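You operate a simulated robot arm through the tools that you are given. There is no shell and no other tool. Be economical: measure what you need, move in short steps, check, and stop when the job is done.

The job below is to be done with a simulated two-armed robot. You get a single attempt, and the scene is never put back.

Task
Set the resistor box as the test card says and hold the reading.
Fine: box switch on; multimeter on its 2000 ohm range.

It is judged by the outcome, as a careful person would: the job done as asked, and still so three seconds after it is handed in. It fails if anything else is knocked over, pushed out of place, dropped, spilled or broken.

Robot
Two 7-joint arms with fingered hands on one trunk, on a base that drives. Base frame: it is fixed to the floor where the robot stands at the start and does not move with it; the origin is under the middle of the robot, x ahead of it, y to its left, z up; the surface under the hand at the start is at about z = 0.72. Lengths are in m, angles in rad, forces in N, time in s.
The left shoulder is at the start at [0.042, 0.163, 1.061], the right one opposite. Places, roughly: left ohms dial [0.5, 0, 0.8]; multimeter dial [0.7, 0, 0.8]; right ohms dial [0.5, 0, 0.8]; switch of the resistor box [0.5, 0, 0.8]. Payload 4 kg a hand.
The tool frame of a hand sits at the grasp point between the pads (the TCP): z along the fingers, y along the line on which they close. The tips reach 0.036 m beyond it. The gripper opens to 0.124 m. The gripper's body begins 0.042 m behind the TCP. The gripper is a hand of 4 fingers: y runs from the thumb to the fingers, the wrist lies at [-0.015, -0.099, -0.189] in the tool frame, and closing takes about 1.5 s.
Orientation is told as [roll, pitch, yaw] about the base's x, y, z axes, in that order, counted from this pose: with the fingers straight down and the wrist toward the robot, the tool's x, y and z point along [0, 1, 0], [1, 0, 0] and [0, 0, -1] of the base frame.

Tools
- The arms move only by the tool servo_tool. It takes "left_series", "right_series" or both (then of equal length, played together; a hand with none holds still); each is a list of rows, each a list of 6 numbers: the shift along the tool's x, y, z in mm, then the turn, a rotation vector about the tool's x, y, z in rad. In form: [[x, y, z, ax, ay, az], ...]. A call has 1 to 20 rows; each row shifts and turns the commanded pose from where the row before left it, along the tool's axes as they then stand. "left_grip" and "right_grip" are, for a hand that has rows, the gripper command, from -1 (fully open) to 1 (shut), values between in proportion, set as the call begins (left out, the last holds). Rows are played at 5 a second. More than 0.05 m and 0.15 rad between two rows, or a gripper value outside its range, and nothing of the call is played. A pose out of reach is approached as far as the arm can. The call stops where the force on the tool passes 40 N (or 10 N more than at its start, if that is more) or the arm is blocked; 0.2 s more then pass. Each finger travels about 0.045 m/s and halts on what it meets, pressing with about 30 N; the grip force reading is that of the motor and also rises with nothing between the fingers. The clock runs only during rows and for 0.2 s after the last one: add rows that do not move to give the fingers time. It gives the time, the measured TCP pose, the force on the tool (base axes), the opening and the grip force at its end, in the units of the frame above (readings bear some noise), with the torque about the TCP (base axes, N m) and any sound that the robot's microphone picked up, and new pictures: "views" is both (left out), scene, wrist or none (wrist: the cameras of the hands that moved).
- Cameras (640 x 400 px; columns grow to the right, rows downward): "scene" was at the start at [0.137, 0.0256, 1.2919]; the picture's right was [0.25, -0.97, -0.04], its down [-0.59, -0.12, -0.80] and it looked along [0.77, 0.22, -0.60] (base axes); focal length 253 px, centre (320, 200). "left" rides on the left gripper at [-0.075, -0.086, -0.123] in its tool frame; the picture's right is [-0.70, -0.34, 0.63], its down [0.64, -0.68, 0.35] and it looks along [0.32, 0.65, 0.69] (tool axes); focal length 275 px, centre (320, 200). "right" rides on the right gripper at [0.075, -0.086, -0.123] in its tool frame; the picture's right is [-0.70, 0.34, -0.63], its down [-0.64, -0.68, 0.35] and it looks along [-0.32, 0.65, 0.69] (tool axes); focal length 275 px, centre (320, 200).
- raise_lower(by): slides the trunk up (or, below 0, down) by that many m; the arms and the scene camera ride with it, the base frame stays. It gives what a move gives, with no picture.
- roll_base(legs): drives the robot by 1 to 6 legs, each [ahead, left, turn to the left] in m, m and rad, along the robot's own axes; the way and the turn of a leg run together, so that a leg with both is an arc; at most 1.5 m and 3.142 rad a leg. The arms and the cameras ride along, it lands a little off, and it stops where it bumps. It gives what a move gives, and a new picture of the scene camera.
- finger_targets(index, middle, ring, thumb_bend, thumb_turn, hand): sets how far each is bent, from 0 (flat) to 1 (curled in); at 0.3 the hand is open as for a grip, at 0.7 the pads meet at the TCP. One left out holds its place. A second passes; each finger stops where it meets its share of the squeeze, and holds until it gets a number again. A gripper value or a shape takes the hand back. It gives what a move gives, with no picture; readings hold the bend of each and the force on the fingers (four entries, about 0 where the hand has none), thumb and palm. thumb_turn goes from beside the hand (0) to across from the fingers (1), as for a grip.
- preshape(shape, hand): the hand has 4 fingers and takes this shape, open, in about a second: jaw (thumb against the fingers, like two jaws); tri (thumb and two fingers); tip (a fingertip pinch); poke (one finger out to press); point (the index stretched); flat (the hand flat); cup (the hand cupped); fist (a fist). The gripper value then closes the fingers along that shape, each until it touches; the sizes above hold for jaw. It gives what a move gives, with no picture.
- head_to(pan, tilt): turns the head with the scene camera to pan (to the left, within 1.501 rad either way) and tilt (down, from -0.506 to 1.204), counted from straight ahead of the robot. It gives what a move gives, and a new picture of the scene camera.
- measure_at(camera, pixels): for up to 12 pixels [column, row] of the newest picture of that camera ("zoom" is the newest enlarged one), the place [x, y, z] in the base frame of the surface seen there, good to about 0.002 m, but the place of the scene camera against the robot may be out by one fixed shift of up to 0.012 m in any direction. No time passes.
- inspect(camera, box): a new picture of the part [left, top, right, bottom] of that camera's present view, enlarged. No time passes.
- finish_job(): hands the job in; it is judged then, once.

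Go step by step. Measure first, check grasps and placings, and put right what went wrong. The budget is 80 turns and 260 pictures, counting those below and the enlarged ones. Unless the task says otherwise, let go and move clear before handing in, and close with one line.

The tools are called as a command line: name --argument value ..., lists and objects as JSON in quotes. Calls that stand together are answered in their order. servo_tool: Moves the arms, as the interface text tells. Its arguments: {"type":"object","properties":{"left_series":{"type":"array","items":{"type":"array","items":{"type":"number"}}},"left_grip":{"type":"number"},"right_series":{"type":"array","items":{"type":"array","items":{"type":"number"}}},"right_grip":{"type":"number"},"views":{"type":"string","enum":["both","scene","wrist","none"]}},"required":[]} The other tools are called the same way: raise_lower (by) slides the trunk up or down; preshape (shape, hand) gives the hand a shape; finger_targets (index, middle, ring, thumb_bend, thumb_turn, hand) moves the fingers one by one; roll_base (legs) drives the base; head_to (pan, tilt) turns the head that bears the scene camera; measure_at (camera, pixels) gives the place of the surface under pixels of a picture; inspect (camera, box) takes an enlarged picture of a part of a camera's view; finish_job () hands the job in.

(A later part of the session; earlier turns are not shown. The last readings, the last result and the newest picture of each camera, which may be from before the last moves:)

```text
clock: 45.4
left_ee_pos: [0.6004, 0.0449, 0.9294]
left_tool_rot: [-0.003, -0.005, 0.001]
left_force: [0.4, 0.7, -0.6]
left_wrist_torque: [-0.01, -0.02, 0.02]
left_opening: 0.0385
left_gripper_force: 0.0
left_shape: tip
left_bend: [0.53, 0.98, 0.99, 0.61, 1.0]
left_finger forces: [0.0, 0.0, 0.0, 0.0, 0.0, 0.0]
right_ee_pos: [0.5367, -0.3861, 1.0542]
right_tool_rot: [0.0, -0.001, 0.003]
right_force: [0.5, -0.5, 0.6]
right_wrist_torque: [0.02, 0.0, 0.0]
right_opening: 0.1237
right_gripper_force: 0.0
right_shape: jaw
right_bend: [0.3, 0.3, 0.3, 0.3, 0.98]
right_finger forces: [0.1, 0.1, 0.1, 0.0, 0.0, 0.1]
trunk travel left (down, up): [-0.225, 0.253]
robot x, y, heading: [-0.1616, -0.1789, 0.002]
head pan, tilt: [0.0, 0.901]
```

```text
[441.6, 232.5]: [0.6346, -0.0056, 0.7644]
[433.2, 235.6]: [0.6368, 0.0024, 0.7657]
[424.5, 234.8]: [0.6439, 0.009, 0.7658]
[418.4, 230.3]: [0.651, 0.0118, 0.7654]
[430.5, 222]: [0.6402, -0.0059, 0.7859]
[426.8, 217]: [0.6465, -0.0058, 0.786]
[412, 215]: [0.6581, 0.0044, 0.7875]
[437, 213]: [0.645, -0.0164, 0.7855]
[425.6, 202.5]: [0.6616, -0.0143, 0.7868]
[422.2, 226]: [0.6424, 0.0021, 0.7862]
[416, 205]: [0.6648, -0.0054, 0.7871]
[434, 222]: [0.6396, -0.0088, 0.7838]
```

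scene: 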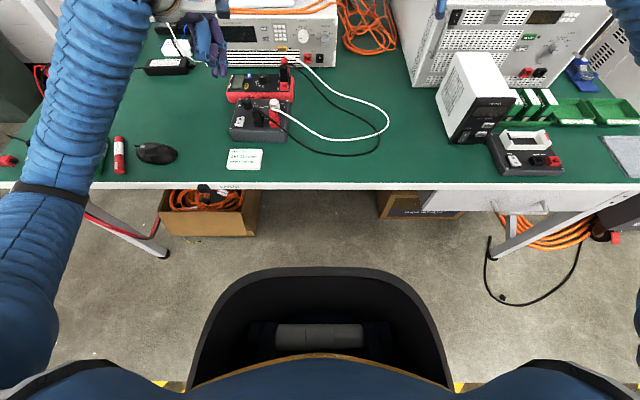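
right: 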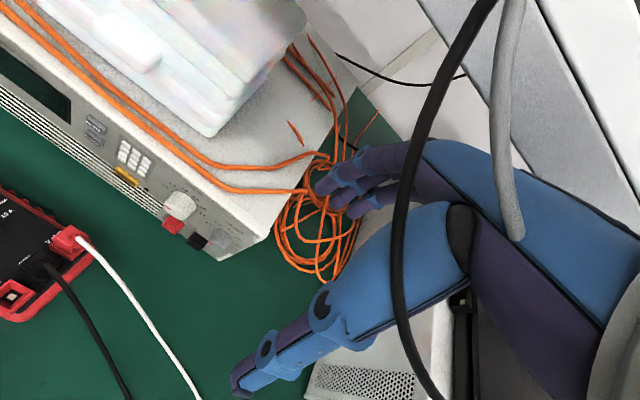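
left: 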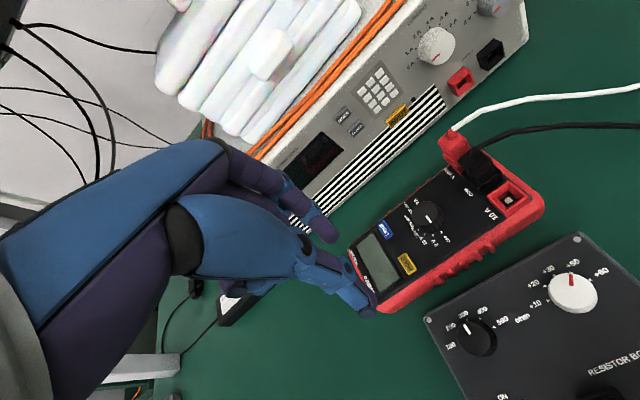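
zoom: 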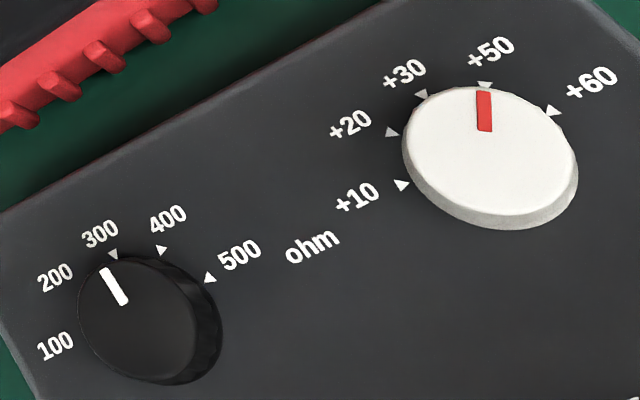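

The dial centre is (0.652, −0.006) with 30° steps, so 2000 ohm is 150° clockwise from OFF. I'll hover above it at yaw +0.2 for a 90° turn, then do 60°.

measure_at --camera "left" --pixels '[[372, 165], [320, 150], [478, 165], [455, 145], [505, 197]]'

servo_tool --left_series '[[-26, 26, 0, 0, 0, 0], [-25, 25.6, 0, 0, 0, 0], [0, 0, 20, 0, 0, -0.1], [0, 0, 30, 0, 0, -0.1], [0, 0, 30, 0, 0, 0], [0, 0, 0, 0, 0, 0]]' --views "wrist"

inspect --camera "left" --box '[290, 190, 450, 310]'

inspect --camera "scene" --box '[210, 30, 310, 120]'

```text
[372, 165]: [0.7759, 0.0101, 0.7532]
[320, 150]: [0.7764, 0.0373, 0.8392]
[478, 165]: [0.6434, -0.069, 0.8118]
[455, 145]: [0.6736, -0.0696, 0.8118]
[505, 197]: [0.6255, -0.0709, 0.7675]
```

```text
clock: 46.8
left_ee_pos: [0.6517, -0.0082, 0.8493]
left_tool_rot: [-0.002, -0.008, 0.202]
left_force: [0.2, 0.3, -0.1]
left_wrist_torque: [0.04, -0.02, -0.02]
left_opening: 0.038
left_gripper_force: 0.0
left_shape: tip
left_bend: [0.53, 0.98, 0.99, 0.61, 1.0]
left_finger forces: [0.0, 0.0, 0.0, 0.0, 0.0, 0.1]
right_ee_pos: [0.536, -0.387, 1.0555]
right_tool_rot: [0.001, -0.001, 0.001]
right_force: [-0.7, -0.3, -0.2]
right_wrist_torque: [0.01, -0.01, 0.02]
right_opening: 0.1235
right_gripper_force: 0.1
right_shape: jaw
right_bend: [0.3, 0.3, 0.3, 0.3, 0.98]
right_finger forces: [0.0, 0.1, 0.1, 0.0, 0.0, 0.0]
trunk travel left (down, up): [-0.225, 0.253]
robot x, y, heading: [-0.1644, -0.1786, 0.006]
head pan, tilt: [0.0, 0.901]
```

left: 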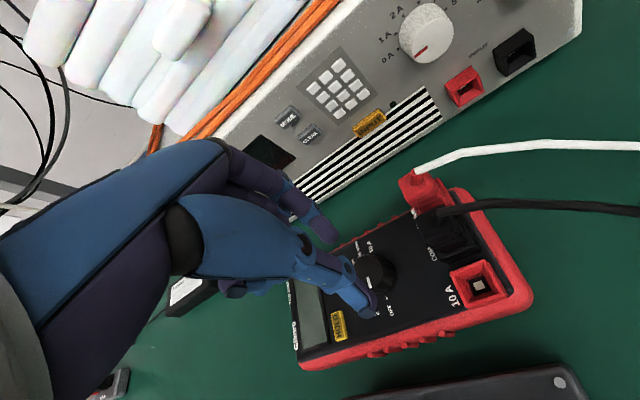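

```text
3.33 times, centred on (370, 250) of left
```

zoom: 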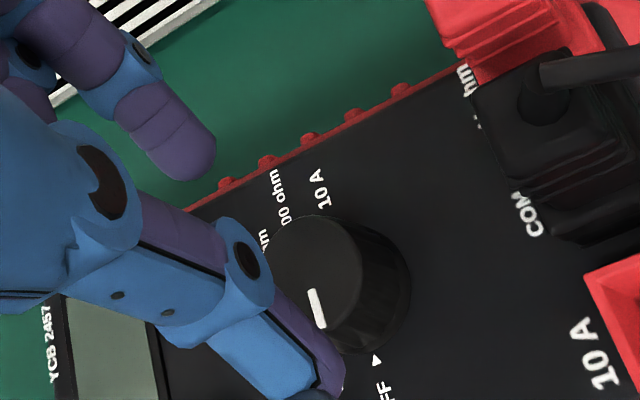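

```text
4.44 times, centred on (260, 75) of scene
```

zoom: 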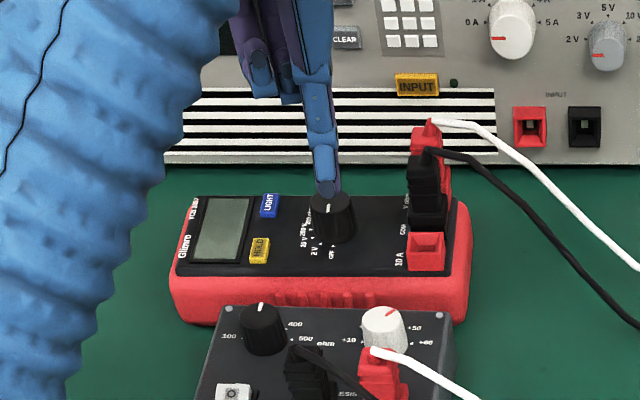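

The hand is centred over the dial, and the load front at x 0.776 is well clear. I'll go down, close and turn 90°.

servo_tool --left_series '[[1, 0, 20, 0, 0, 0], [0, 0, 15, 0, 0, 0], [0, 0, 7, 0, 0, 0], [0, 0, 0, 0, 0, 0]]' --views "none"

servo_tool --left_series '[[0, 0, 0, 0, 0, 0], [0, 0, 0, 0, 0, 0], [0, 0, 0, 0, 0, 0], [0, 0, 0, 0, 0, 0]]' --left_grip 1.0 --views "wrist"

inspect --camera "scene" --box '[210, 30, 310, 120]'

```text
clock: 47.8
left_ee_pos: [0.6489, -0.0047, 0.8231]
left_tool_rot: [-0.003, -0.025, 0.207]
left_force: [-0.3, 0.7, 0.1]
left_wrist_torque: [0.06, -0.01, 0.01]
left_opening: 0.0381
left_gripper_force: 0.0
left_shape: tip
left_bend: [0.53, 0.98, 0.99, 0.61, 1.0]
left_finger forces: [0.1, 0.1, 0.0, 0.1, 0.0, 0.0]
right_ee_pos: [0.5302, -0.3884, 1.0611]
right_tool_rot: [0.004, -0.01, 0.004]
right_force: [-0.4, 0.6, 0.1]
right_wrist_torque: [-0.01, -0.03, -0.02]
right_opening: 0.1234
right_gripper_force: 0.0
right_shape: jaw
right_bend: [0.3, 0.3, 0.3, 0.3, 0.98]
right_finger forces: [0.1, 0.0, 0.0, 0.1, 0.0, 0.1]
trunk travel left (down, up): [-0.225, 0.253]
robot x, y, heading: [-0.1621, -0.1763, 0.009]
head pan, tilt: [0.0, 0.901]
```

```text
clock: 48.8
left_ee_pos: [0.6471, -0.0058, 0.8238]
left_tool_rot: [-0.002, -0.028, 0.204]
left_force: [-2.3, -1.4, 16.8]
left_wrist_torque: [-0.1, 0.14, -0.03]
left_opening: 0.0149
left_gripper_force: 30.2
left_shape: tip
left_bend: [0.61, 1.0, 1.0, 0.68, 1.0]
left_finger forces: [27.2, 0.0, 0.0, 0.1, 26.9, 0.0]
right_ee_pos: [0.5285, -0.3882, 1.0608]
right_tool_rot: [0.002, -0.007, 0.0]
right_force: [-0.1, -0.1, -0.7]
right_wrist_torque: [0.02, -0.03, 0.0]
right_opening: 0.1237
right_gripper_force: 0.0
right_shape: jaw
right_bend: [0.3, 0.3, 0.3, 0.3, 0.98]
right_finger forces: [0.0, 0.0, 0.0, 0.0, 0.1, 0.1]
trunk travel left (down, up): [-0.225, 0.253]
robot x, y, heading: [-0.1638, -0.1803, 0.006]
head pan, tilt: [0.0, 0.901]
```

left: 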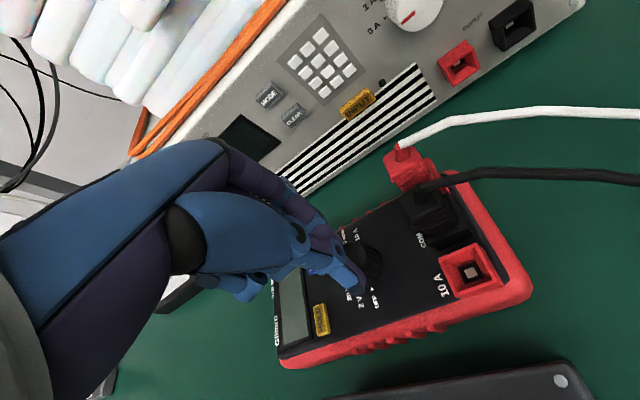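

```text
4.44 times, centred on (260, 75) of scene
```

zoom: 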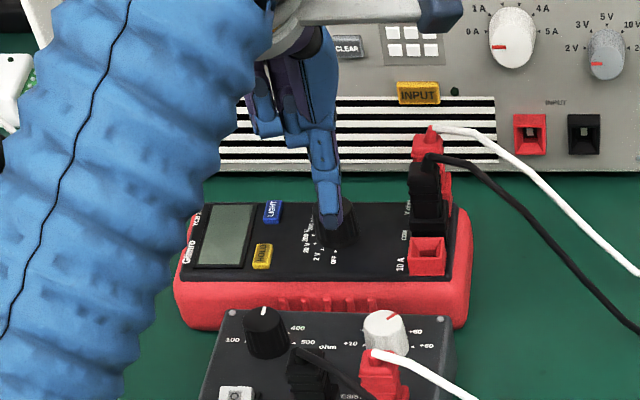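

The descent stopped at z 0.823 and the whole robot has pitched slightly; the right hand moved too. The left forearm is probably bearing on the desk edge, so I'll open, lift and look.

servo_tool --left_series '[[0, 0, 0, 0, 0, 0], [0, 0, 0, 0, 0, 0], [0, 0, 0, 0, 0, 0]]' --left_grip 0.42 --views "scene"

servo_tool --left_series '[[0, 0, -25, 0, 0, 0], [0, 0, -25, 0, 0, 0], [0, 0, 0, 0, 0, 0]]' --views "scene"

```text
clock: 49.6
left_ee_pos: [0.6481, -0.0049, 0.8223]
left_tool_rot: [-0.002, -0.026, 0.204]
left_force: [-0.2, -0.1, -0.4]
left_wrist_torque: [0.01, 0.01, 0.03]
left_opening: 0.0349
left_gripper_force: 0.0
left_shape: tip
left_bend: [0.53, 0.98, 0.99, 0.63, 1.0]
left_finger forces: [0.1, 0.0, 0.0, 0.0, 0.0, 0.0]
right_ee_pos: [0.5287, -0.3892, 1.0614]
right_tool_rot: [0.004, -0.008, 0.001]
right_force: [-0.1, 0.3, 0.2]
right_wrist_torque: [0.0, 0.04, 0.02]
right_opening: 0.124
right_gripper_force: 0.0
right_shape: jaw
right_bend: [0.3, 0.3, 0.3, 0.3, 0.98]
right_finger forces: [0.0, 0.0, 0.0, 0.1, 0.0, 0.0]
trunk travel left (down, up): [-0.225, 0.253]
robot x, y, heading: [-0.1575, -0.1797, 0.003]
head pan, tilt: [0.0, 0.901]
```

scene: 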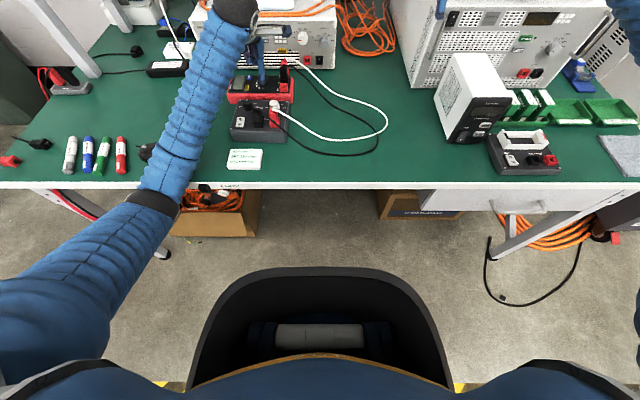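

```text
clock: 50.4
left_ee_pos: [0.6449, -0.0066, 0.8623]
left_tool_rot: [-0.003, -0.009, 0.201]
left_force: [0.1, 0.1, 0.2]
left_wrist_torque: [0.0, 0.05, -0.06]
left_opening: 0.0351
left_gripper_force: 0.1
left_shape: tip
left_bend: [0.53, 0.98, 0.99, 0.62, 1.0]
left_finger forces: [0.1, 0.0, 0.0, 0.0, 0.0, 0.0]
right_ee_pos: [0.5289, -0.3882, 1.0577]
right_tool_rot: [0.002, -0.007, 0.004]
right_force: [1.1, 1.0, 0.0]
right_wrist_torque: [0.0, 0.01, 0.03]
right_opening: 0.1234
right_gripper_force: 0.1
right_shape: jaw
right_bend: [0.3, 0.3, 0.3, 0.3, 0.98]
right_finger forces: [0.1, 0.0, 0.1, 0.0, 0.1, 0.0]
trunk travel left (down, up): [-0.225, 0.253]
robot x, y, heading: [-0.1642, -0.1804, 0.001]
head pan, tilt: [0.0, 0.901]
```

scene: 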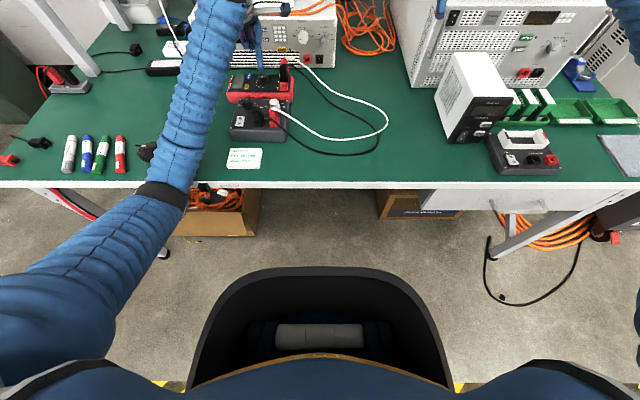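

The forearm does rest on the desk edge at pixel (165,190). I'll lift further and raise the trunk 0.15 m so the elbow clears it.

servo_tool --left_series '[[0, 0, -30, 0, 0, 0], [0, 0, 0, 0, 0, 0]]' --views "none"

raise_lower --by 0.15

servo_tool --left_series '[[0, 0, 30, 0, 0, 0], [0, 0, 40, 0, 0, 0], [0, 0, 40, 0, 0, 0], [0, 0, 0, 0, 0, 0]]' --views "both"

```text
clock: 51.0
left_ee_pos: [0.6424, -0.0013, 0.8843]
left_tool_rot: [-0.003, -0.002, 0.206]
left_force: [-0.1, -0.6, -0.3]
left_wrist_torque: [-0.01, -0.01, 0.01]
left_opening: 0.035
left_gripper_force: 0.0
left_shape: tip
left_bend: [0.53, 0.98, 0.99, 0.62, 1.0]
left_finger forces: [0.0, 0.0, 0.0, 0.0, 0.0, 0.0]
right_ee_pos: [0.5309, -0.3836, 1.0579]
right_tool_rot: [-0.003, -0.005, 0.006]
right_force: [0.1, -0.1, 0.1]
right_wrist_torque: [0.0, 0.01, 0.01]
right_opening: 0.1237
right_gripper_force: 0.0
right_shape: jaw
right_bend: [0.3, 0.3, 0.3, 0.3, 0.98]
right_finger forces: [0.1, 0.0, 0.1, 0.1, 0.1, 0.1]
trunk travel left (down, up): [-0.225, 0.253]
robot x, y, heading: [-0.1627, -0.1798, 0.003]
head pan, tilt: [0.0, 0.901]
```

```text
clock: 52.7
left_ee_pos: [0.6521, -0.0058, 1.0365]
left_tool_rot: [-0.004, -0.005, 0.203]
left_force: [-0.9, 0.3, -0.2]
left_wrist_torque: [0.02, 0.01, 0.01]
left_opening: 0.0351
left_gripper_force: 0.0
left_shape: tip
left_bend: [0.53, 0.98, 0.99, 0.62, 1.0]
left_finger forces: [0.0, 0.1, 0.0, 0.0, 0.0, 0.0]
right_ee_pos: [0.537, -0.3865, 1.2037]
right_tool_rot: [0.0, 0.004, 0.001]
right_force: [-0.3, -0.8, -0.1]
right_wrist_torque: [0.0, 0.02, 0.03]
right_opening: 0.1236
right_gripper_force: 0.0
right_shape: jaw
right_bend: [0.3, 0.3, 0.3, 0.3, 0.98]
right_finger forces: [0.1, 0.0, 0.0, 0.0, 0.0, 0.0]
trunk travel left (down, up): [-0.375, 0.103]
robot x, y, heading: [-0.1624, -0.1774, 0.007]
head pan, tilt: [0.0, 0.901]
```

```text
clock: 53.7
left_ee_pos: [0.6509, -0.0056, 0.9277]
left_tool_rot: [-0.003, -0.008, 0.203]
left_force: [0.7, 0.3, -0.2]
left_wrist_torque: [-0.01, -0.05, 0.01]
left_opening: 0.0354
left_gripper_force: 0.0
left_shape: tip
left_bend: [0.53, 0.98, 0.99, 0.62, 1.0]
left_finger forces: [0.0, 0.1, 0.0, 0.0, 0.1, 0.1]
right_ee_pos: [0.5355, -0.3863, 1.2045]
right_tool_rot: [0.0, 0.001, 0.004]
right_force: [0.3, 0.5, 0.3]
right_wrist_torque: [0.03, 0.0, 0.02]
right_opening: 0.1237
right_gripper_force: 0.1
right_shape: jaw
right_bend: [0.3, 0.3, 0.3, 0.3, 0.98]
right_finger forces: [0.0, 0.1, 0.0, 0.1, 0.0, 0.0]
trunk travel left (down, up): [-0.375, 0.103]
robot x, y, heading: [-0.1626, -0.1797, 0.001]
head pan, tilt: [0.0, 0.901]
```

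scene: 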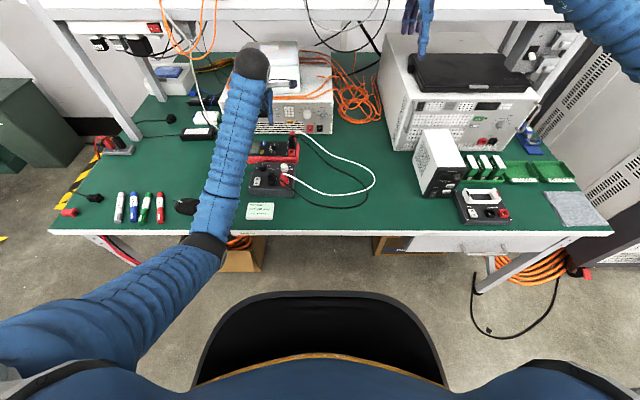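
left: 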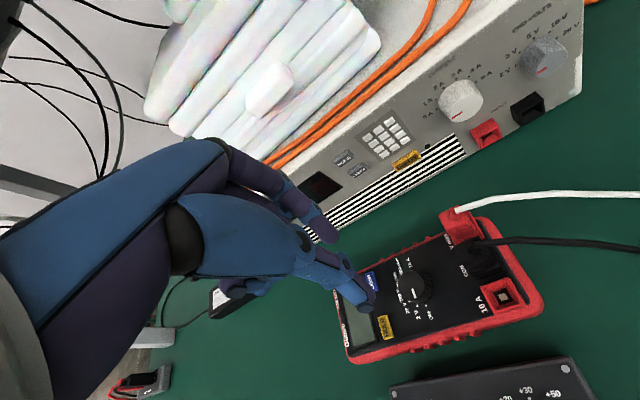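

The robot is level again. I'll check how high the forearm is over the desk edge and where the dial is now.

measure_at --camera "scene" --pixels '[[200, 230], [210, 220], [225, 245], [215, 190], [185, 205], [178, 200]]'

inspect --camera "left" --box '[360, 230, 480, 330]'

```text
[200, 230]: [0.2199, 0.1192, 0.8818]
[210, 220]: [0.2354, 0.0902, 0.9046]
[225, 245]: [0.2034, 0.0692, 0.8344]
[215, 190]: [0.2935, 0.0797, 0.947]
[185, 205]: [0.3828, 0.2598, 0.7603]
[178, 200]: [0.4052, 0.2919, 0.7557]
```

```text
4.00 times, centred on (420, 280) of left
```

zoom: 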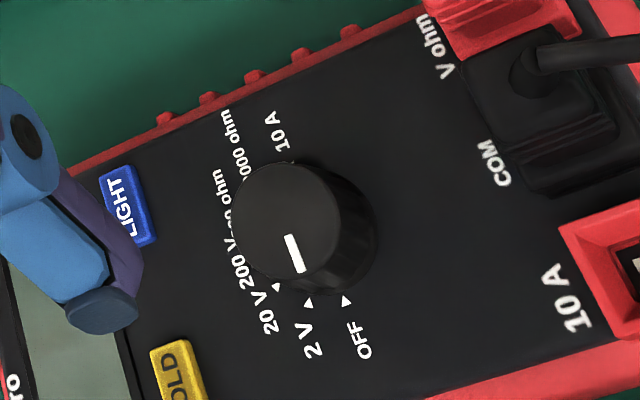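

measure_at --camera "zoom" --pixels '[[236, 215], [328, 215], [290, 165], [272, 280], [345, 301], [308, 303], [276, 287], [298, 268], [287, 238], [180, 370]]'

raise_lower --by 0.08

servo_tool --left_series '[[0, 0, 40, 0, 0, 0], [0, 0, 40, 0, 0, 0], [0, 0, 40, 0, 0, 0], [0, 0, 38, 0, 0, 0], [0, 0, 0, 0, 0, 0]]' --views "both"

inspect --camera "left" --box '[290, 190, 450, 310]'

```text
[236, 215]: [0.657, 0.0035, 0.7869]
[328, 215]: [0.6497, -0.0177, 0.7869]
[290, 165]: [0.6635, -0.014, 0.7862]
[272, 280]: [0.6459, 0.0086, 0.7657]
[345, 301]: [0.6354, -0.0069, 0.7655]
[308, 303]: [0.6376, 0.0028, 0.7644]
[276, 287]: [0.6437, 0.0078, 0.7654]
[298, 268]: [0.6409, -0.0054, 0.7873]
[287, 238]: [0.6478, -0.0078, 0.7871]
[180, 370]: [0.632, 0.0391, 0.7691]
```

```text
clock: 54.9
left_ee_pos: [0.6522, -0.0049, 1.0067]
left_tool_rot: [0.0, -0.005, 0.204]
left_force: [0.0, 0.2, -0.2]
left_wrist_torque: [0.04, -0.02, 0.03]
left_opening: 0.0353
left_gripper_force: 0.1
left_shape: tip
left_bend: [0.53, 0.98, 0.99, 0.62, 1.0]
left_finger forces: [0.0, 0.0, 0.0, 0.0, 0.0, 0.0]
right_ee_pos: [0.5366, -0.3867, 1.2836]
right_tool_rot: [0.0, 0.003, -0.001]
right_force: [-0.2, 0.3, 0.3]
right_wrist_torque: [0.01, -0.01, 0.0]
right_opening: 0.1235
right_gripper_force: 0.0
right_shape: jaw
right_bend: [0.3, 0.3, 0.3, 0.3, 0.98]
right_finger forces: [0.0, 0.0, 0.1, 0.1, 0.0, 0.1]
trunk travel left (down, up): [-0.455, 0.023]
robot x, y, heading: [-0.161, -0.1764, 0.004]
head pan, tilt: [0.0, 0.901]
```

```text
clock: 56.1
left_ee_pos: [0.6546, -0.0048, 0.8497]
left_tool_rot: [-0.005, -0.007, 0.203]
left_force: [-0.3, -0.1, -0.2]
left_wrist_torque: [0.01, 0.02, -0.01]
left_opening: 0.0352
left_gripper_force: 0.1
left_shape: tip
left_bend: [0.53, 0.98, 0.99, 0.62, 1.0]
left_finger forces: [0.0, 0.0, 0.0, 0.0, 0.0, 0.1]
right_ee_pos: [0.5364, -0.3866, 1.2835]
right_tool_rot: [0.001, 0.0, 0.002]
right_force: [0.4, -0.4, 0.7]
right_wrist_torque: [-0.01, 0.02, 0.0]
right_opening: 0.1239
right_gripper_force: 0.0
right_shape: jaw
right_bend: [0.3, 0.3, 0.3, 0.3, 0.98]
right_finger forces: [0.0, 0.0, 0.1, 0.0, 0.0, 0.1]
trunk travel left (down, up): [-0.455, 0.023]
robot x, y, heading: [-0.1641, -0.1756, 0.001]
head pan, tilt: [0.0, 0.901]
```

scene: 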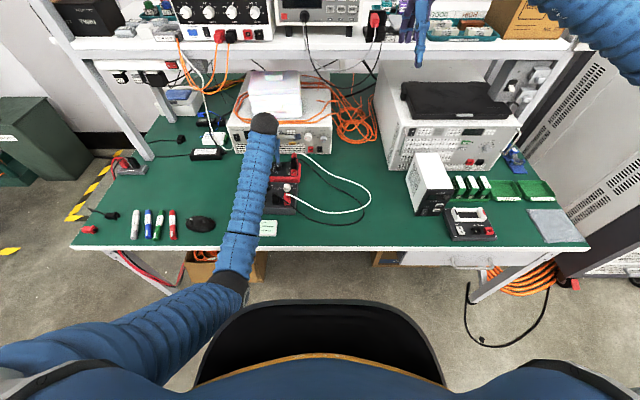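
left: 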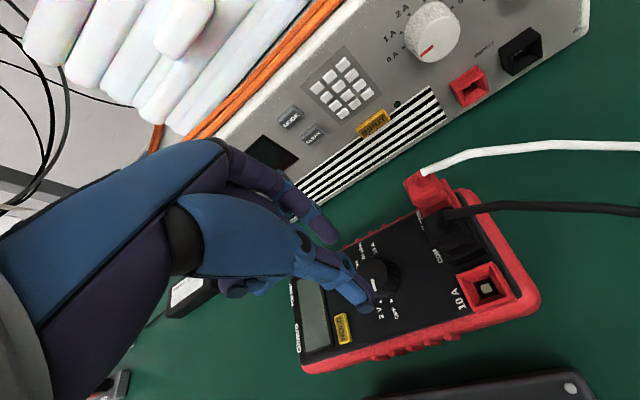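

```text
3.33 times, centred on (370, 250) of left
```

zoom: 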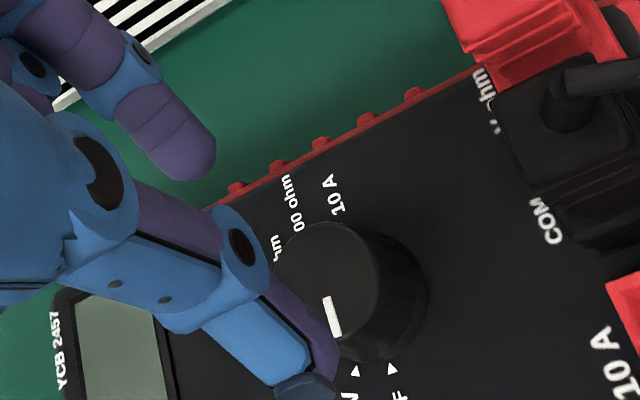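

The dial is still at (0.652, −0.007) and the arm is clear of the desk. I'll go down again, watching for tilt.

servo_tool --left_series '[[-1.5, -1, 15, 0, 0, 0], [0, 0, 15, 0, 0, 0], [0, 0, 12, 0, 0, 0], [0, 0, 0, 0, 0, 0]]' --views "none"

```text
clock: 57.1
left_ee_pos: [0.6535, -0.0074, 0.8081]
left_tool_rot: [-0.004, -0.007, 0.203]
left_force: [-2.3, -0.7, 5.5]
left_wrist_torque: [-0.04, 0.13, 0.0]
left_opening: 0.037
left_gripper_force: 0.0
left_shape: tip
left_bend: [0.53, 0.98, 0.99, 0.62, 1.0]
left_finger forces: [0.0, 0.0, 0.0, 0.1, 5.4, 0.0]
right_ee_pos: [0.5372, -0.3866, 1.2855]
right_tool_rot: [0.001, -0.001, 0.004]
right_force: [0.5, -0.1, -0.2]
right_wrist_torque: [0.01, -0.01, -0.02]
right_opening: 0.1234
right_gripper_force: 0.0
right_shape: jaw
right_bend: [0.3, 0.3, 0.3, 0.3, 0.98]
right_finger forces: [0.0, 0.0, 0.1, 0.0, 0.0, 0.0]
trunk travel left (down, up): [-0.455, 0.023]
robot x, y, heading: [-0.1607, -0.1758, 0.001]
head pan, tilt: [0.0, 0.901]
```

The thumb touches with about 5 N. I'll lift 2 mm, then close.

servo_tool --left_series '[[0, 0, -2, 0, 0, 0], [0, 0, 0, 0, 0, 0]]' --views "none"

servo_tool --left_series '[[0, 0, 0, 0, 0, 0], [0, 0, 0, 0, 0, 0], [0, 0, 0, 0, 0, 0], [0, 0, 0, 0, 0, 0]]' --left_grip 1.0 --views "both"

inspect --camera "left" --box '[290, 190, 450, 310]'

```text
clock: 57.7
left_ee_pos: [0.6531, -0.0074, 0.8096]
left_tool_rot: [-0.004, -0.005, 0.201]
left_force: [-0.4, -1.4, 0.6]
left_wrist_torque: [-0.04, 0.03, 0.02]
left_opening: 0.0367
left_gripper_force: 0.0
left_shape: tip
left_bend: [0.53, 0.98, 0.99, 0.62, 1.0]
left_finger forces: [0.0, 0.1, 0.0, 0.0, 1.6, 0.0]
right_ee_pos: [0.5359, -0.3869, 1.2837]
right_tool_rot: [0.002, -0.001, 0.001]
right_force: [-0.1, 0.7, 0.0]
right_wrist_torque: [0.02, -0.01, -0.01]
right_opening: 0.1238
right_gripper_force: 0.0
right_shape: jaw
right_bend: [0.3, 0.3, 0.3, 0.3, 0.98]
right_finger forces: [0.0, 0.0, 0.0, 0.1, 0.0, 0.1]
trunk travel left (down, up): [-0.455, 0.023]
robot x, y, heading: [-0.1626, -0.1808, 0.007]
head pan, tilt: [0.0, 0.901]
```

```text
clock: 58.7
left_ee_pos: [0.6527, -0.0071, 0.8106]
left_tool_rot: [-0.004, -0.006, 0.202]
left_force: [-3.3, -1.9, 3.0]
left_wrist_torque: [-0.04, 0.05, -0.06]
left_opening: 0.0268
left_gripper_force: 29.9
left_shape: tip
left_bend: [0.61, 1.0, 1.0, 0.63, 1.0]
left_finger forces: [25.9, 0.0, 0.0, 0.1, 30.1, 0.1]
right_ee_pos: [0.5362, -0.387, 1.2845]
right_tool_rot: [-0.001, 0.001, 0.002]
right_force: [0.1, 0.5, 0.8]
right_wrist_torque: [0.0, -0.03, 0.02]
right_opening: 0.1236
right_gripper_force: 0.1
right_shape: jaw
right_bend: [0.3, 0.3, 0.3, 0.3, 0.98]
right_finger forces: [0.0, 0.0, 0.0, 0.1, 0.0, 0.0]
trunk travel left (down, up): [-0.455, 0.023]
robot x, y, heading: [-0.161, -0.1801, 0.001]
head pan, tilt: [0.0, 0.901]
```

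scene: 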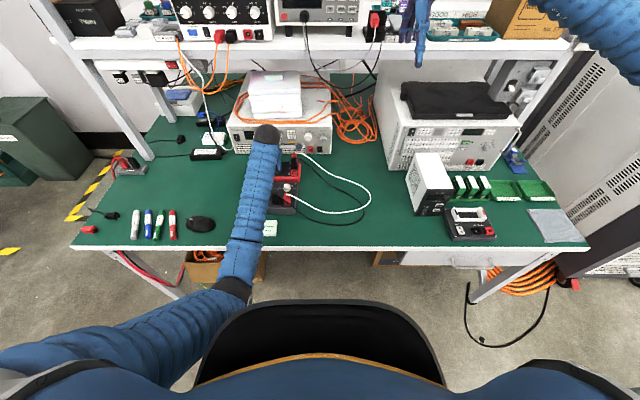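
left: 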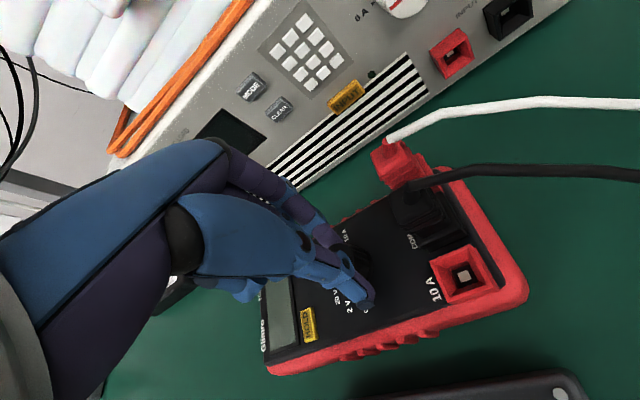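

```text
3.33 times, centred on (370, 250) of left
```

zoom: 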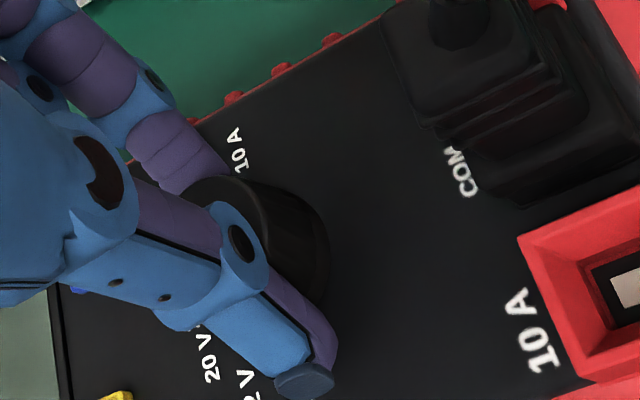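

The dial is gripped at 26.8 mm with balanced forces. I'll turn it 90° clockwise, which is three steps.

servo_tool --left_series '[[0, 0, 0, 0, 0, 0.12], [0, 0, 0, 0, 0, 0.12], [0, 0, 0, 0, 0, 0.12], [0, 0, 0, 0, 0, 0.12], [0, 0, 0, 0, 0, 0.12], [0, 0, 0, 0, 0, 0.12], [0, 0, 0, 0, 0, 0.12], [0, 0, 0, 0, 0, 0.12], [0, 0, 0, 0, 0, 0.12], [0, 0, 0, 0, 0, 0.12], [0, 0, 0, 0, 0, 0.12], [0, 0, 0, 0, 0, 0.12], [0, 0, 0, 0, 0, 0.13], [0, 0, 0, 0, 0, 0]]' --views "wrist"

inspect --camera "scene" --box '[230, 130, 330, 220]'

```text
clock: 61.7
left_ee_pos: [0.6534, -0.0078, 0.8102]
left_tool_rot: [0.006, -0.004, -1.369]
left_force: [-3.6, 0.4, 7.5]
left_wrist_torque: [-0.08, 0.11, -0.03]
left_opening: 0.0266
left_gripper_force: 29.6
left_shape: tip
left_bend: [0.61, 1.0, 1.0, 0.63, 0.99]
left_finger forces: [28.9, 0.0, 0.0, 0.0, 31.5, 0.0]
right_ee_pos: [0.5369, -0.3864, 1.2848]
right_tool_rot: [0.0, 0.001, 0.002]
right_force: [-0.5, -0.7, 0.3]
right_wrist_torque: [0.01, 0.0, -0.02]
right_opening: 0.1239
right_gripper_force: 0.1
right_shape: jaw
right_bend: [0.3, 0.3, 0.3, 0.3, 0.98]
right_finger forces: [0.0, 0.0, 0.0, 0.0, 0.0, 0.1]
trunk travel left (down, up): [-0.455, 0.023]
robot x, y, heading: [-0.1623, -0.181, 0.01]
head pan, tilt: [0.0, 0.901]
```

left: 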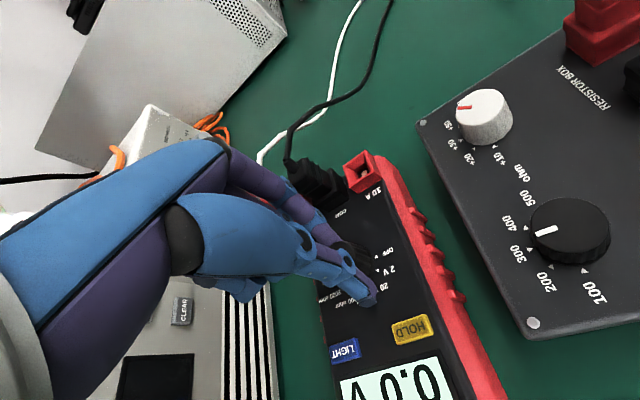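

```text
4.44 times, centred on (280, 175) of scene
```

zoom: 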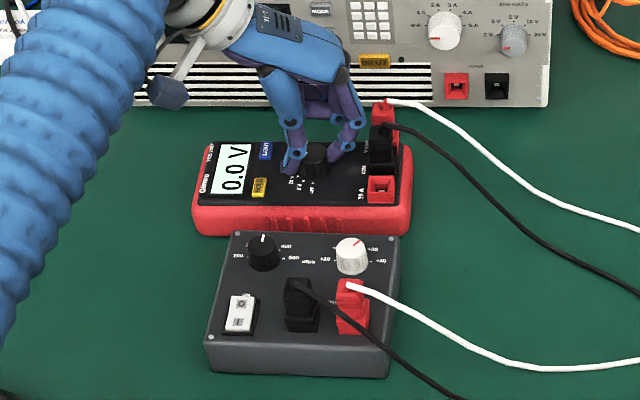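

The display shows "0.0 V", so it's on the 200 V range after three steps. I'll release, lift and turn back 60° for the last two.

servo_tool --left_series '[[0, 0, 0, 0, 0, 0], [0, 0, 0, 0, 0, 0], [0, 0, -18, 0, 0, 0], [0, 0, -17, 0, 0, 0], [0, 0, 0, 0, 0, -0.12], [0, 0, 0, 0, 0, -0.12], [0, 0, 0, 0, 0, -0.12], [0, 0, 0, 0, 0, -0.12], [0, 0, 0, 0, 0, -0.12], [0, 0, 0, 0, 0, -0.12], [0, 0, 0, 0, 0, -0.12], [0, 0, 0, 0, 0, -0.12], [0, 0, 0, 0, 0, -0.09], [0, 0, 0, 0, 0, 0]]' --left_grip 0.42 --views "wrist"

inspect --camera "left" --box '[290, 190, 450, 310]'

```text
clock: 64.7
left_ee_pos: [0.6533, -0.0065, 0.8456]
left_tool_rot: [-0.001, -0.008, -0.317]
left_force: [1.5, -0.1, 0.2]
left_wrist_torque: [-0.01, 0.0, 0.02]
left_opening: 0.0366
left_gripper_force: 0.0
left_shape: tip
left_bend: [0.53, 0.99, 0.99, 0.62, 1.0]
left_finger forces: [0.0, 0.0, 0.1, 0.1, 0.0, 0.0]
right_ee_pos: [0.537, -0.3868, 1.2847]
right_tool_rot: [0.0, 0.001, 0.0]
right_force: [0.5, -0.1, -0.2]
right_wrist_torque: [-0.01, 0.01, -0.01]
right_opening: 0.1236
right_gripper_force: 0.0
right_shape: jaw
right_bend: [0.3, 0.3, 0.3, 0.3, 0.98]
right_finger forces: [0.1, 0.0, 0.1, 0.1, 0.0, 0.0]
trunk travel left (down, up): [-0.455, 0.023]
robot x, y, heading: [-0.1608, -0.1794, 0.004]
head pan, tilt: [0.0, 0.901]
```

left: 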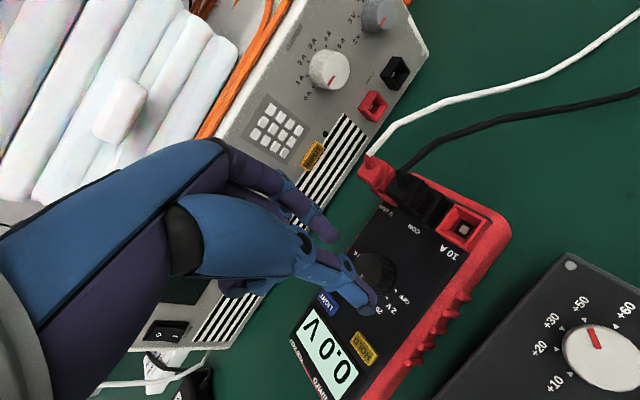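

```text
3.33 times, centred on (370, 250) of left
```

zoom: 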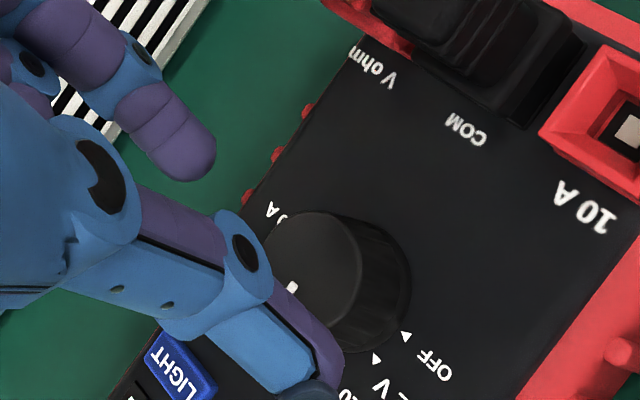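

Still aligned. I'll go down, grip, and turn another 60°.

servo_tool --left_series '[[0, 0, 18, 0, 0, 0], [0, 0, 17, 0, 0, 0], [0, 0, 0, 0, 0, 0]]' --views "none"

servo_tool --left_series '[[0, 0, 0, 0, 0, 0], [0, 0, 0, 0, 0, 0], [0, 0, 0, 0, 0, 0], [0, 0, 0, 0, 0, 0], [0, 0, 0, 0, 0, 0.12], [0, 0, 0, 0, 0, 0.12], [0, 0, 0, 0, 0, 0.12], [0, 0, 0, 0, 0, 0.12], [0, 0, 0, 0, 0, 0.12], [0, 0, 0, 0, 0, 0.12], [0, 0, 0, 0, 0, 0.12], [0, 0, 0, 0, 0, 0.12], [0, 0, 0, 0, 0, 0.09], [0, 0, 0, 0, 0, 0]]' --left_grip 1.0 --views "wrist"

inspect --camera "scene" --box '[230, 130, 330, 220]'

```text
clock: 65.5
left_ee_pos: [0.6534, -0.007, 0.8107]
left_tool_rot: [0.001, -0.007, -0.318]
left_force: [-0.7, 0.6, 1.4]
left_wrist_torque: [0.0, 0.01, 0.0]
left_opening: 0.0369
left_gripper_force: 0.0
left_shape: tip
left_bend: [0.53, 0.99, 0.99, 0.62, 1.0]
left_finger forces: [0.0, 0.0, 0.0, 0.0, 0.8, 0.0]
right_ee_pos: [0.5375, -0.3861, 1.2849]
right_tool_rot: [0.0, 0.0, 0.002]
right_force: [-0.5, 0.1, 0.0]
right_wrist_torque: [0.0, 0.0, -0.02]
right_opening: 0.1237
right_gripper_force: 0.0
right_shape: jaw
right_bend: [0.3, 0.3, 0.3, 0.3, 0.98]
right_finger forces: [0.0, 0.0, 0.1, 0.0, 0.1, 0.1]
trunk travel left (down, up): [-0.455, 0.023]
robot x, y, heading: [-0.161, -0.1751, -0.0]
head pan, tilt: [0.0, 0.901]
```

```text
clock: 68.5
left_ee_pos: [0.6536, -0.0069, 0.8102]
left_tool_rot: [0.007, -0.004, -1.371]
left_force: [-2.0, 1.7, 2.1]
left_wrist_torque: [-0.03, 0.04, -0.01]
left_opening: 0.0267
left_gripper_force: 30.2
left_shape: tip
left_bend: [0.61, 1.0, 1.0, 0.63, 0.99]
left_finger forces: [27.5, 0.1, 0.0, 0.0, 29.3, 0.1]
right_ee_pos: [0.5371, -0.387, 1.2848]
right_tool_rot: [0.001, -0.001, 0.002]
right_force: [-1.2, 0.3, 0.3]
right_wrist_torque: [-0.02, -0.03, 0.04]
right_opening: 0.1238
right_gripper_force: 0.0
right_shape: jaw
right_bend: [0.3, 0.3, 0.3, 0.3, 0.98]
right_finger forces: [0.1, 0.0, 0.0, 0.1, 0.0, 0.0]
trunk travel left (down, up): [-0.455, 0.023]
robot x, y, heading: [-0.1604, -0.1777, 0.002]
head pan, tilt: [0.0, 0.901]
```

left: 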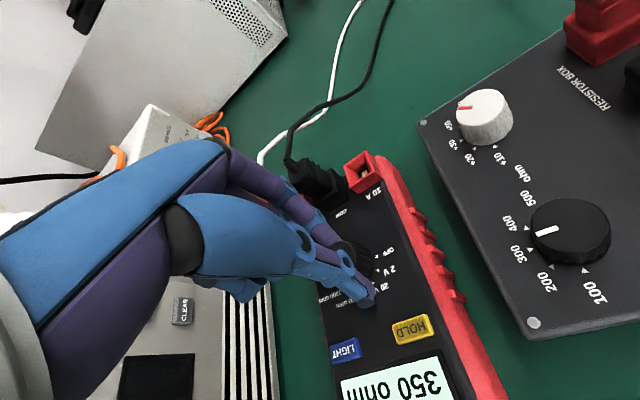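

```text
4.44 times, centred on (280, 175) of scene
```

zoom: 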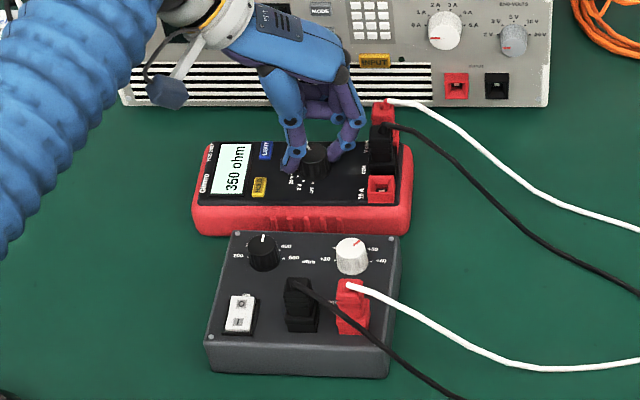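

The display reads 350 ohm. I'll release, lift, turn to yaw 0 and get the single-finger poke ready near HOLD at about (0.631, 0.040).

servo_tool --left_series '[[0, 0, 0, 0, 0, 0], [0, 0, 0, 0, 0, 0], [0, 0, -25, 0, 0, 0], [0, 0, -40, 0, 0, 0], [0, 0, -40, 0, 0, 0], [0, 0, 0, 0, 0, -0.14], [0, 0, 0, 0, 0, -0.14], [0, 0, 0, 0, 0, -0.14], [0, 0, 0, 0, 0, -0.14], [0, 0, 0, 0, 0, -0.14], [0, 0, 0, 0, 0, -0.14], [0, 0, 0, 0, 0, -0.14], [0, 0, 0, 0, 0, -0.14], [0, 0, 0, 0, 0, -0.14], [0, 0, 0, 0, 0, -0.11], [26, -22, 0, 0, 0, 0], [27, -21.5, 0, 0, 0, 0], [0, 0, 0, 0, 0, 0]]' --left_grip 0.42 --views "none"

finger_targets --hand "left" --index 0.6 --middle 1.0 --ring 1.0 --thumb_bend 0.0 --thumb_turn 1.0

servo_tool --left_series '[[0, 0, 0, 0, 0, 0]]' --views "both"

inspect --camera "left" --box '[290, 180, 450, 300]'

```text
clock: 72.3
left_ee_pos: [0.6072, 0.0452, 0.9145]
left_tool_rot: [-0.003, -0.008, 0.0]
left_force: [-0.9, -0.8, -0.6]
left_wrist_torque: [0.02, 0.0, -0.04]
left_opening: 0.0363
left_gripper_force: 0.1
left_shape: tip
left_bend: [0.53, 0.99, 0.99, 0.62, 1.0]
left_finger forces: [0.0, 0.0, 0.0, 0.0, 0.0, 0.1]
right_ee_pos: [0.5374, -0.3885, 1.2838]
right_tool_rot: [0.001, 0.0, 0.002]
right_force: [0.2, -0.4, 0.0]
right_wrist_torque: [0.0, 0.03, 0.02]
right_opening: 0.1236
right_gripper_force: 0.0
right_shape: jaw
right_bend: [0.3, 0.3, 0.3, 0.3, 0.98]
right_finger forces: [0.0, 0.0, 0.1, 0.0, 0.0, 0.1]
trunk travel left (down, up): [-0.455, 0.023]
robot x, y, heading: [-0.16, -0.1786, 0.001]
head pan, tilt: [0.0, 0.901]
```

```text
clock: 73.3
left_ee_pos: [0.6083, 0.0472, 0.9148]
left_tool_rot: [-0.004, -0.007, -0.001]
left_force: [0.5, 0.1, 0.0]
left_wrist_torque: [0.0, 0.03, 0.02]
left_opening: 0.0667
left_gripper_force: 0.1
left_shape: fingers
left_bend: [0.6, 1.0, 1.0, 0.0, 0.95]
left_finger forces: [0.1, 0.0, 0.1, 0.0, 0.1, 0.0]
right_ee_pos: [0.5376, -0.3863, 1.2841]
right_tool_rot: [0.0, 0.001, 0.001]
right_force: [-0.8, 0.1, 0.6]
right_wrist_torque: [0.01, -0.03, -0.01]
right_opening: 0.1237
right_gripper_force: 0.1
right_shape: jaw
right_bend: [0.3, 0.3, 0.3, 0.3, 0.98]
right_finger forces: [0.1, 0.1, 0.0, 0.1, 0.0, 0.0]
trunk travel left (down, up): [-0.455, 0.023]
robot x, y, heading: [-0.1622, -0.1768, 0.0]
head pan, tilt: [0.0, 0.901]
```

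```text
clock: 73.7
left_ee_pos: [0.6077, 0.0468, 0.9143]
left_tool_rot: [-0.003, -0.006, -0.002]
left_force: [0.0, 0.3, -0.1]
left_wrist_torque: [0.01, -0.01, 0.02]
left_opening: 0.067
left_gripper_force: 0.0
left_shape: fingers
left_bend: [0.6, 1.0, 1.0, 0.0, 0.95]
left_finger forces: [0.0, 0.1, 0.0, 0.0, 0.0, 0.0]
right_ee_pos: [0.5384, -0.386, 1.2831]
right_tool_rot: [0.001, 0.0, 0.003]
right_force: [0.4, -0.6, 0.0]
right_wrist_torque: [-0.01, 0.02, 0.0]
right_opening: 0.1238
right_gripper_force: 0.0
right_shape: jaw
right_bend: [0.3, 0.3, 0.3, 0.3, 0.98]
right_finger forces: [0.0, 0.0, 0.0, 0.1, 0.0, 0.0]
trunk travel left (down, up): [-0.455, 0.023]
robot x, y, heading: [-0.1609, -0.1784, 0.003]
head pan, tilt: [0.0, 0.901]
```

scene: 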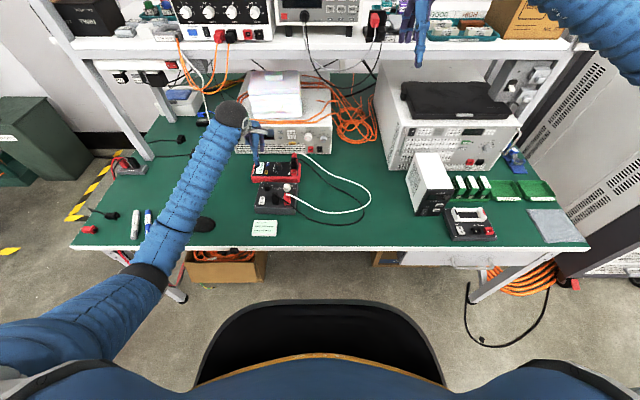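
left: 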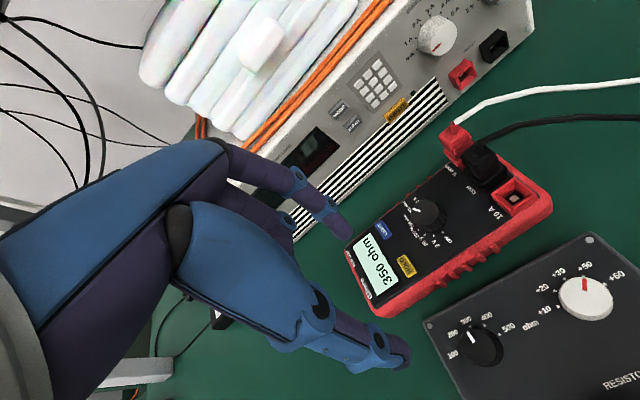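

```text
3.33 times, centred on (370, 240) of left
```

zoom: 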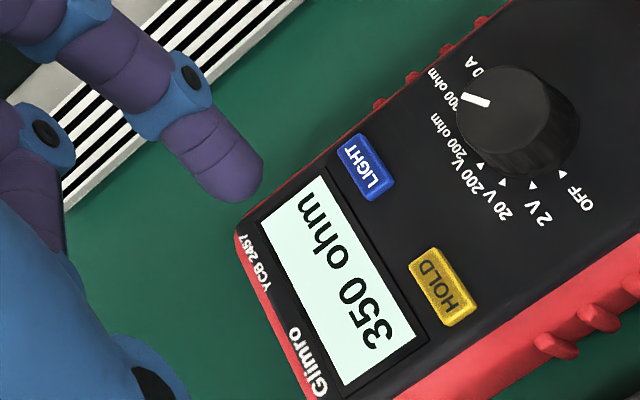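

measure_at --camera "left" --pixels '[[346, 237], [350, 233], [348, 228], [342, 235], [398, 366], [407, 358], [405, 345], [380, 345]]'

measure_at --camera "zoom" --pixels '[[442, 287], [415, 263], [470, 308], [435, 250], [448, 325]]'

```text
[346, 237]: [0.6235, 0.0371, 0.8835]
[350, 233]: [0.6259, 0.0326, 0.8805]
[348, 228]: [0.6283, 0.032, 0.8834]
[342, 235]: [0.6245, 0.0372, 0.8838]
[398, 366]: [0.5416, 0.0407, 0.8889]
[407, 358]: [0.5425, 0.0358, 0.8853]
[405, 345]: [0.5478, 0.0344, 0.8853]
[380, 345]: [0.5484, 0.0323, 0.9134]
```

```text
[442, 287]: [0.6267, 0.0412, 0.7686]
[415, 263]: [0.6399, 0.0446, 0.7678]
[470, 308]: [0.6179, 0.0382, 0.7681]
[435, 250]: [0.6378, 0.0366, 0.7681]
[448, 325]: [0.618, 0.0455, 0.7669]
```

The straight thumb would come down on the box's left knob. I'll use the poke shape again, which folded the thumb last time, and curl the middle finger.

preshape --hand "left" --shape "poke"

finger_targets --hand "left" --index 0.6 --middle 1.0 --ring 1.0

servo_tool --left_series '[[0, 0, 0, 0, 0, 0]]' --views "wrist"

inspect --camera "scene" --box '[200, 90, 320, 200]'

```text
clock: 74.6
left_ee_pos: [0.6067, 0.0478, 0.9155]
left_tool_rot: [-0.002, -0.008, 0.0]
left_force: [-0.2, 0.5, -0.1]
left_wrist_torque: [0.01, 0.02, 0.0]
left_opening: 0.0
left_gripper_force: 0.0
left_shape: poke
left_bend: [0.7, 0.7, 0.99, 0.0, 1.0]
left_finger forces: [0.1, 0.0, 0.0, 0.0, 0.0, 0.0]
right_ee_pos: [0.5366, -0.3872, 1.2836]
right_tool_rot: [0.0, 0.0, 0.002]
right_force: [-0.2, 0.1, 0.1]
right_wrist_torque: [-0.03, 0.05, 0.0]
right_opening: 0.1237
right_gripper_force: 0.0
right_shape: jaw
right_bend: [0.3, 0.3, 0.3, 0.3, 0.98]
right_finger forces: [0.0, 0.0, 0.0, 0.0, 0.0, 0.0]
trunk travel left (down, up): [-0.455, 0.023]
robot x, y, heading: [-0.1633, -0.1757, 0.001]
head pan, tilt: [0.0, 0.901]
```

```text
clock: 75.6
left_ee_pos: [0.6073, 0.0476, 0.9147]
left_tool_rot: [-0.001, -0.008, 0.001]
left_force: [0.0, 0.4, -0.2]
left_wrist_torque: [-0.02, -0.01, 0.0]
left_opening: 0.0433
left_gripper_force: 0.1
left_shape: fingers
left_bend: [0.6, 1.0, 1.0, 0.0, 1.0]
left_finger forces: [0.0, 0.1, 0.0, 0.1, 0.0, 0.0]
right_ee_pos: [0.5375, -0.3866, 1.2846]
right_tool_rot: [0.0, 0.001, 0.001]
right_force: [0.5, -0.1, -0.4]
right_wrist_torque: [0.0, -0.03, 0.04]
right_opening: 0.1236
right_gripper_force: 0.0
right_shape: jaw
right_bend: [0.3, 0.3, 0.3, 0.3, 0.98]
right_finger forces: [0.1, 0.0, 0.0, 0.1, 0.0, 0.0]
trunk travel left (down, up): [-0.455, 0.023]
robot x, y, heading: [-0.1623, -0.1805, -0.001]
head pan, tilt: [0.0, 0.901]
```

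```text
clock: 76.0
left_ee_pos: [0.6078, 0.0467, 0.9149]
left_tool_rot: [-0.002, -0.006, 0.0]
left_force: [-0.8, 0.2, 0.3]
left_wrist_torque: [0.01, -0.03, -0.01]
left_opening: 0.043
left_gripper_force: 0.1
left_shape: fingers
left_bend: [0.6, 1.0, 1.0, 0.0, 1.0]
left_finger forces: [0.0, 0.1, 0.0, 0.0, 0.0, 0.0]
right_ee_pos: [0.538, -0.3858, 1.284]
right_tool_rot: [-0.002, -0.003, 0.002]
right_force: [-0.5, -0.1, 0.2]
right_wrist_torque: [-0.02, -0.02, -0.01]
right_opening: 0.1237
right_gripper_force: 0.0
right_shape: jaw
right_bend: [0.3, 0.3, 0.3, 0.3, 0.98]
right_finger forces: [0.0, 0.1, 0.1, 0.0, 0.0, 0.1]
trunk travel left (down, up): [-0.455, 0.023]
robot x, y, heading: [-0.1616, -0.1798, 0.005]
head pan, tilt: [0.0, 0.901]
```

left: 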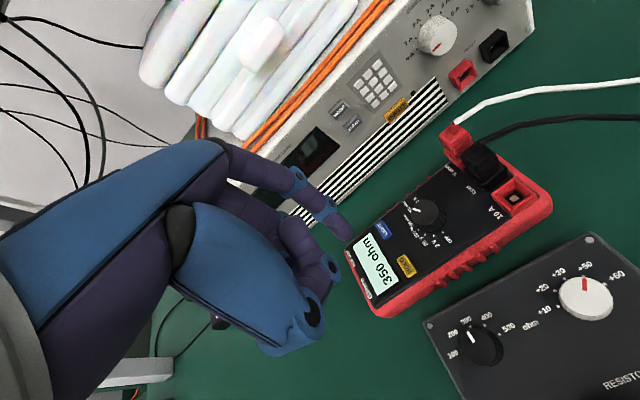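

```text
3.64 times, centred on (260, 145) of scene
```

zoom: 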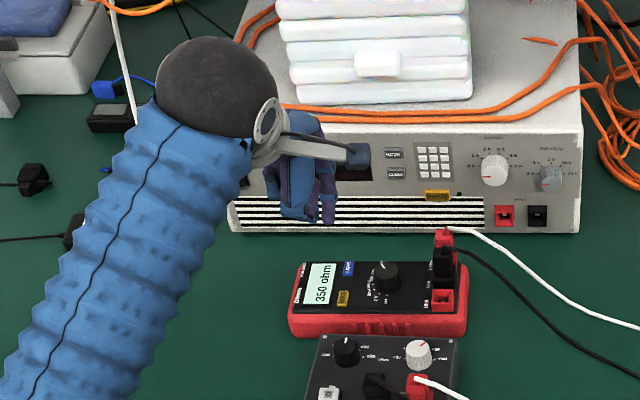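

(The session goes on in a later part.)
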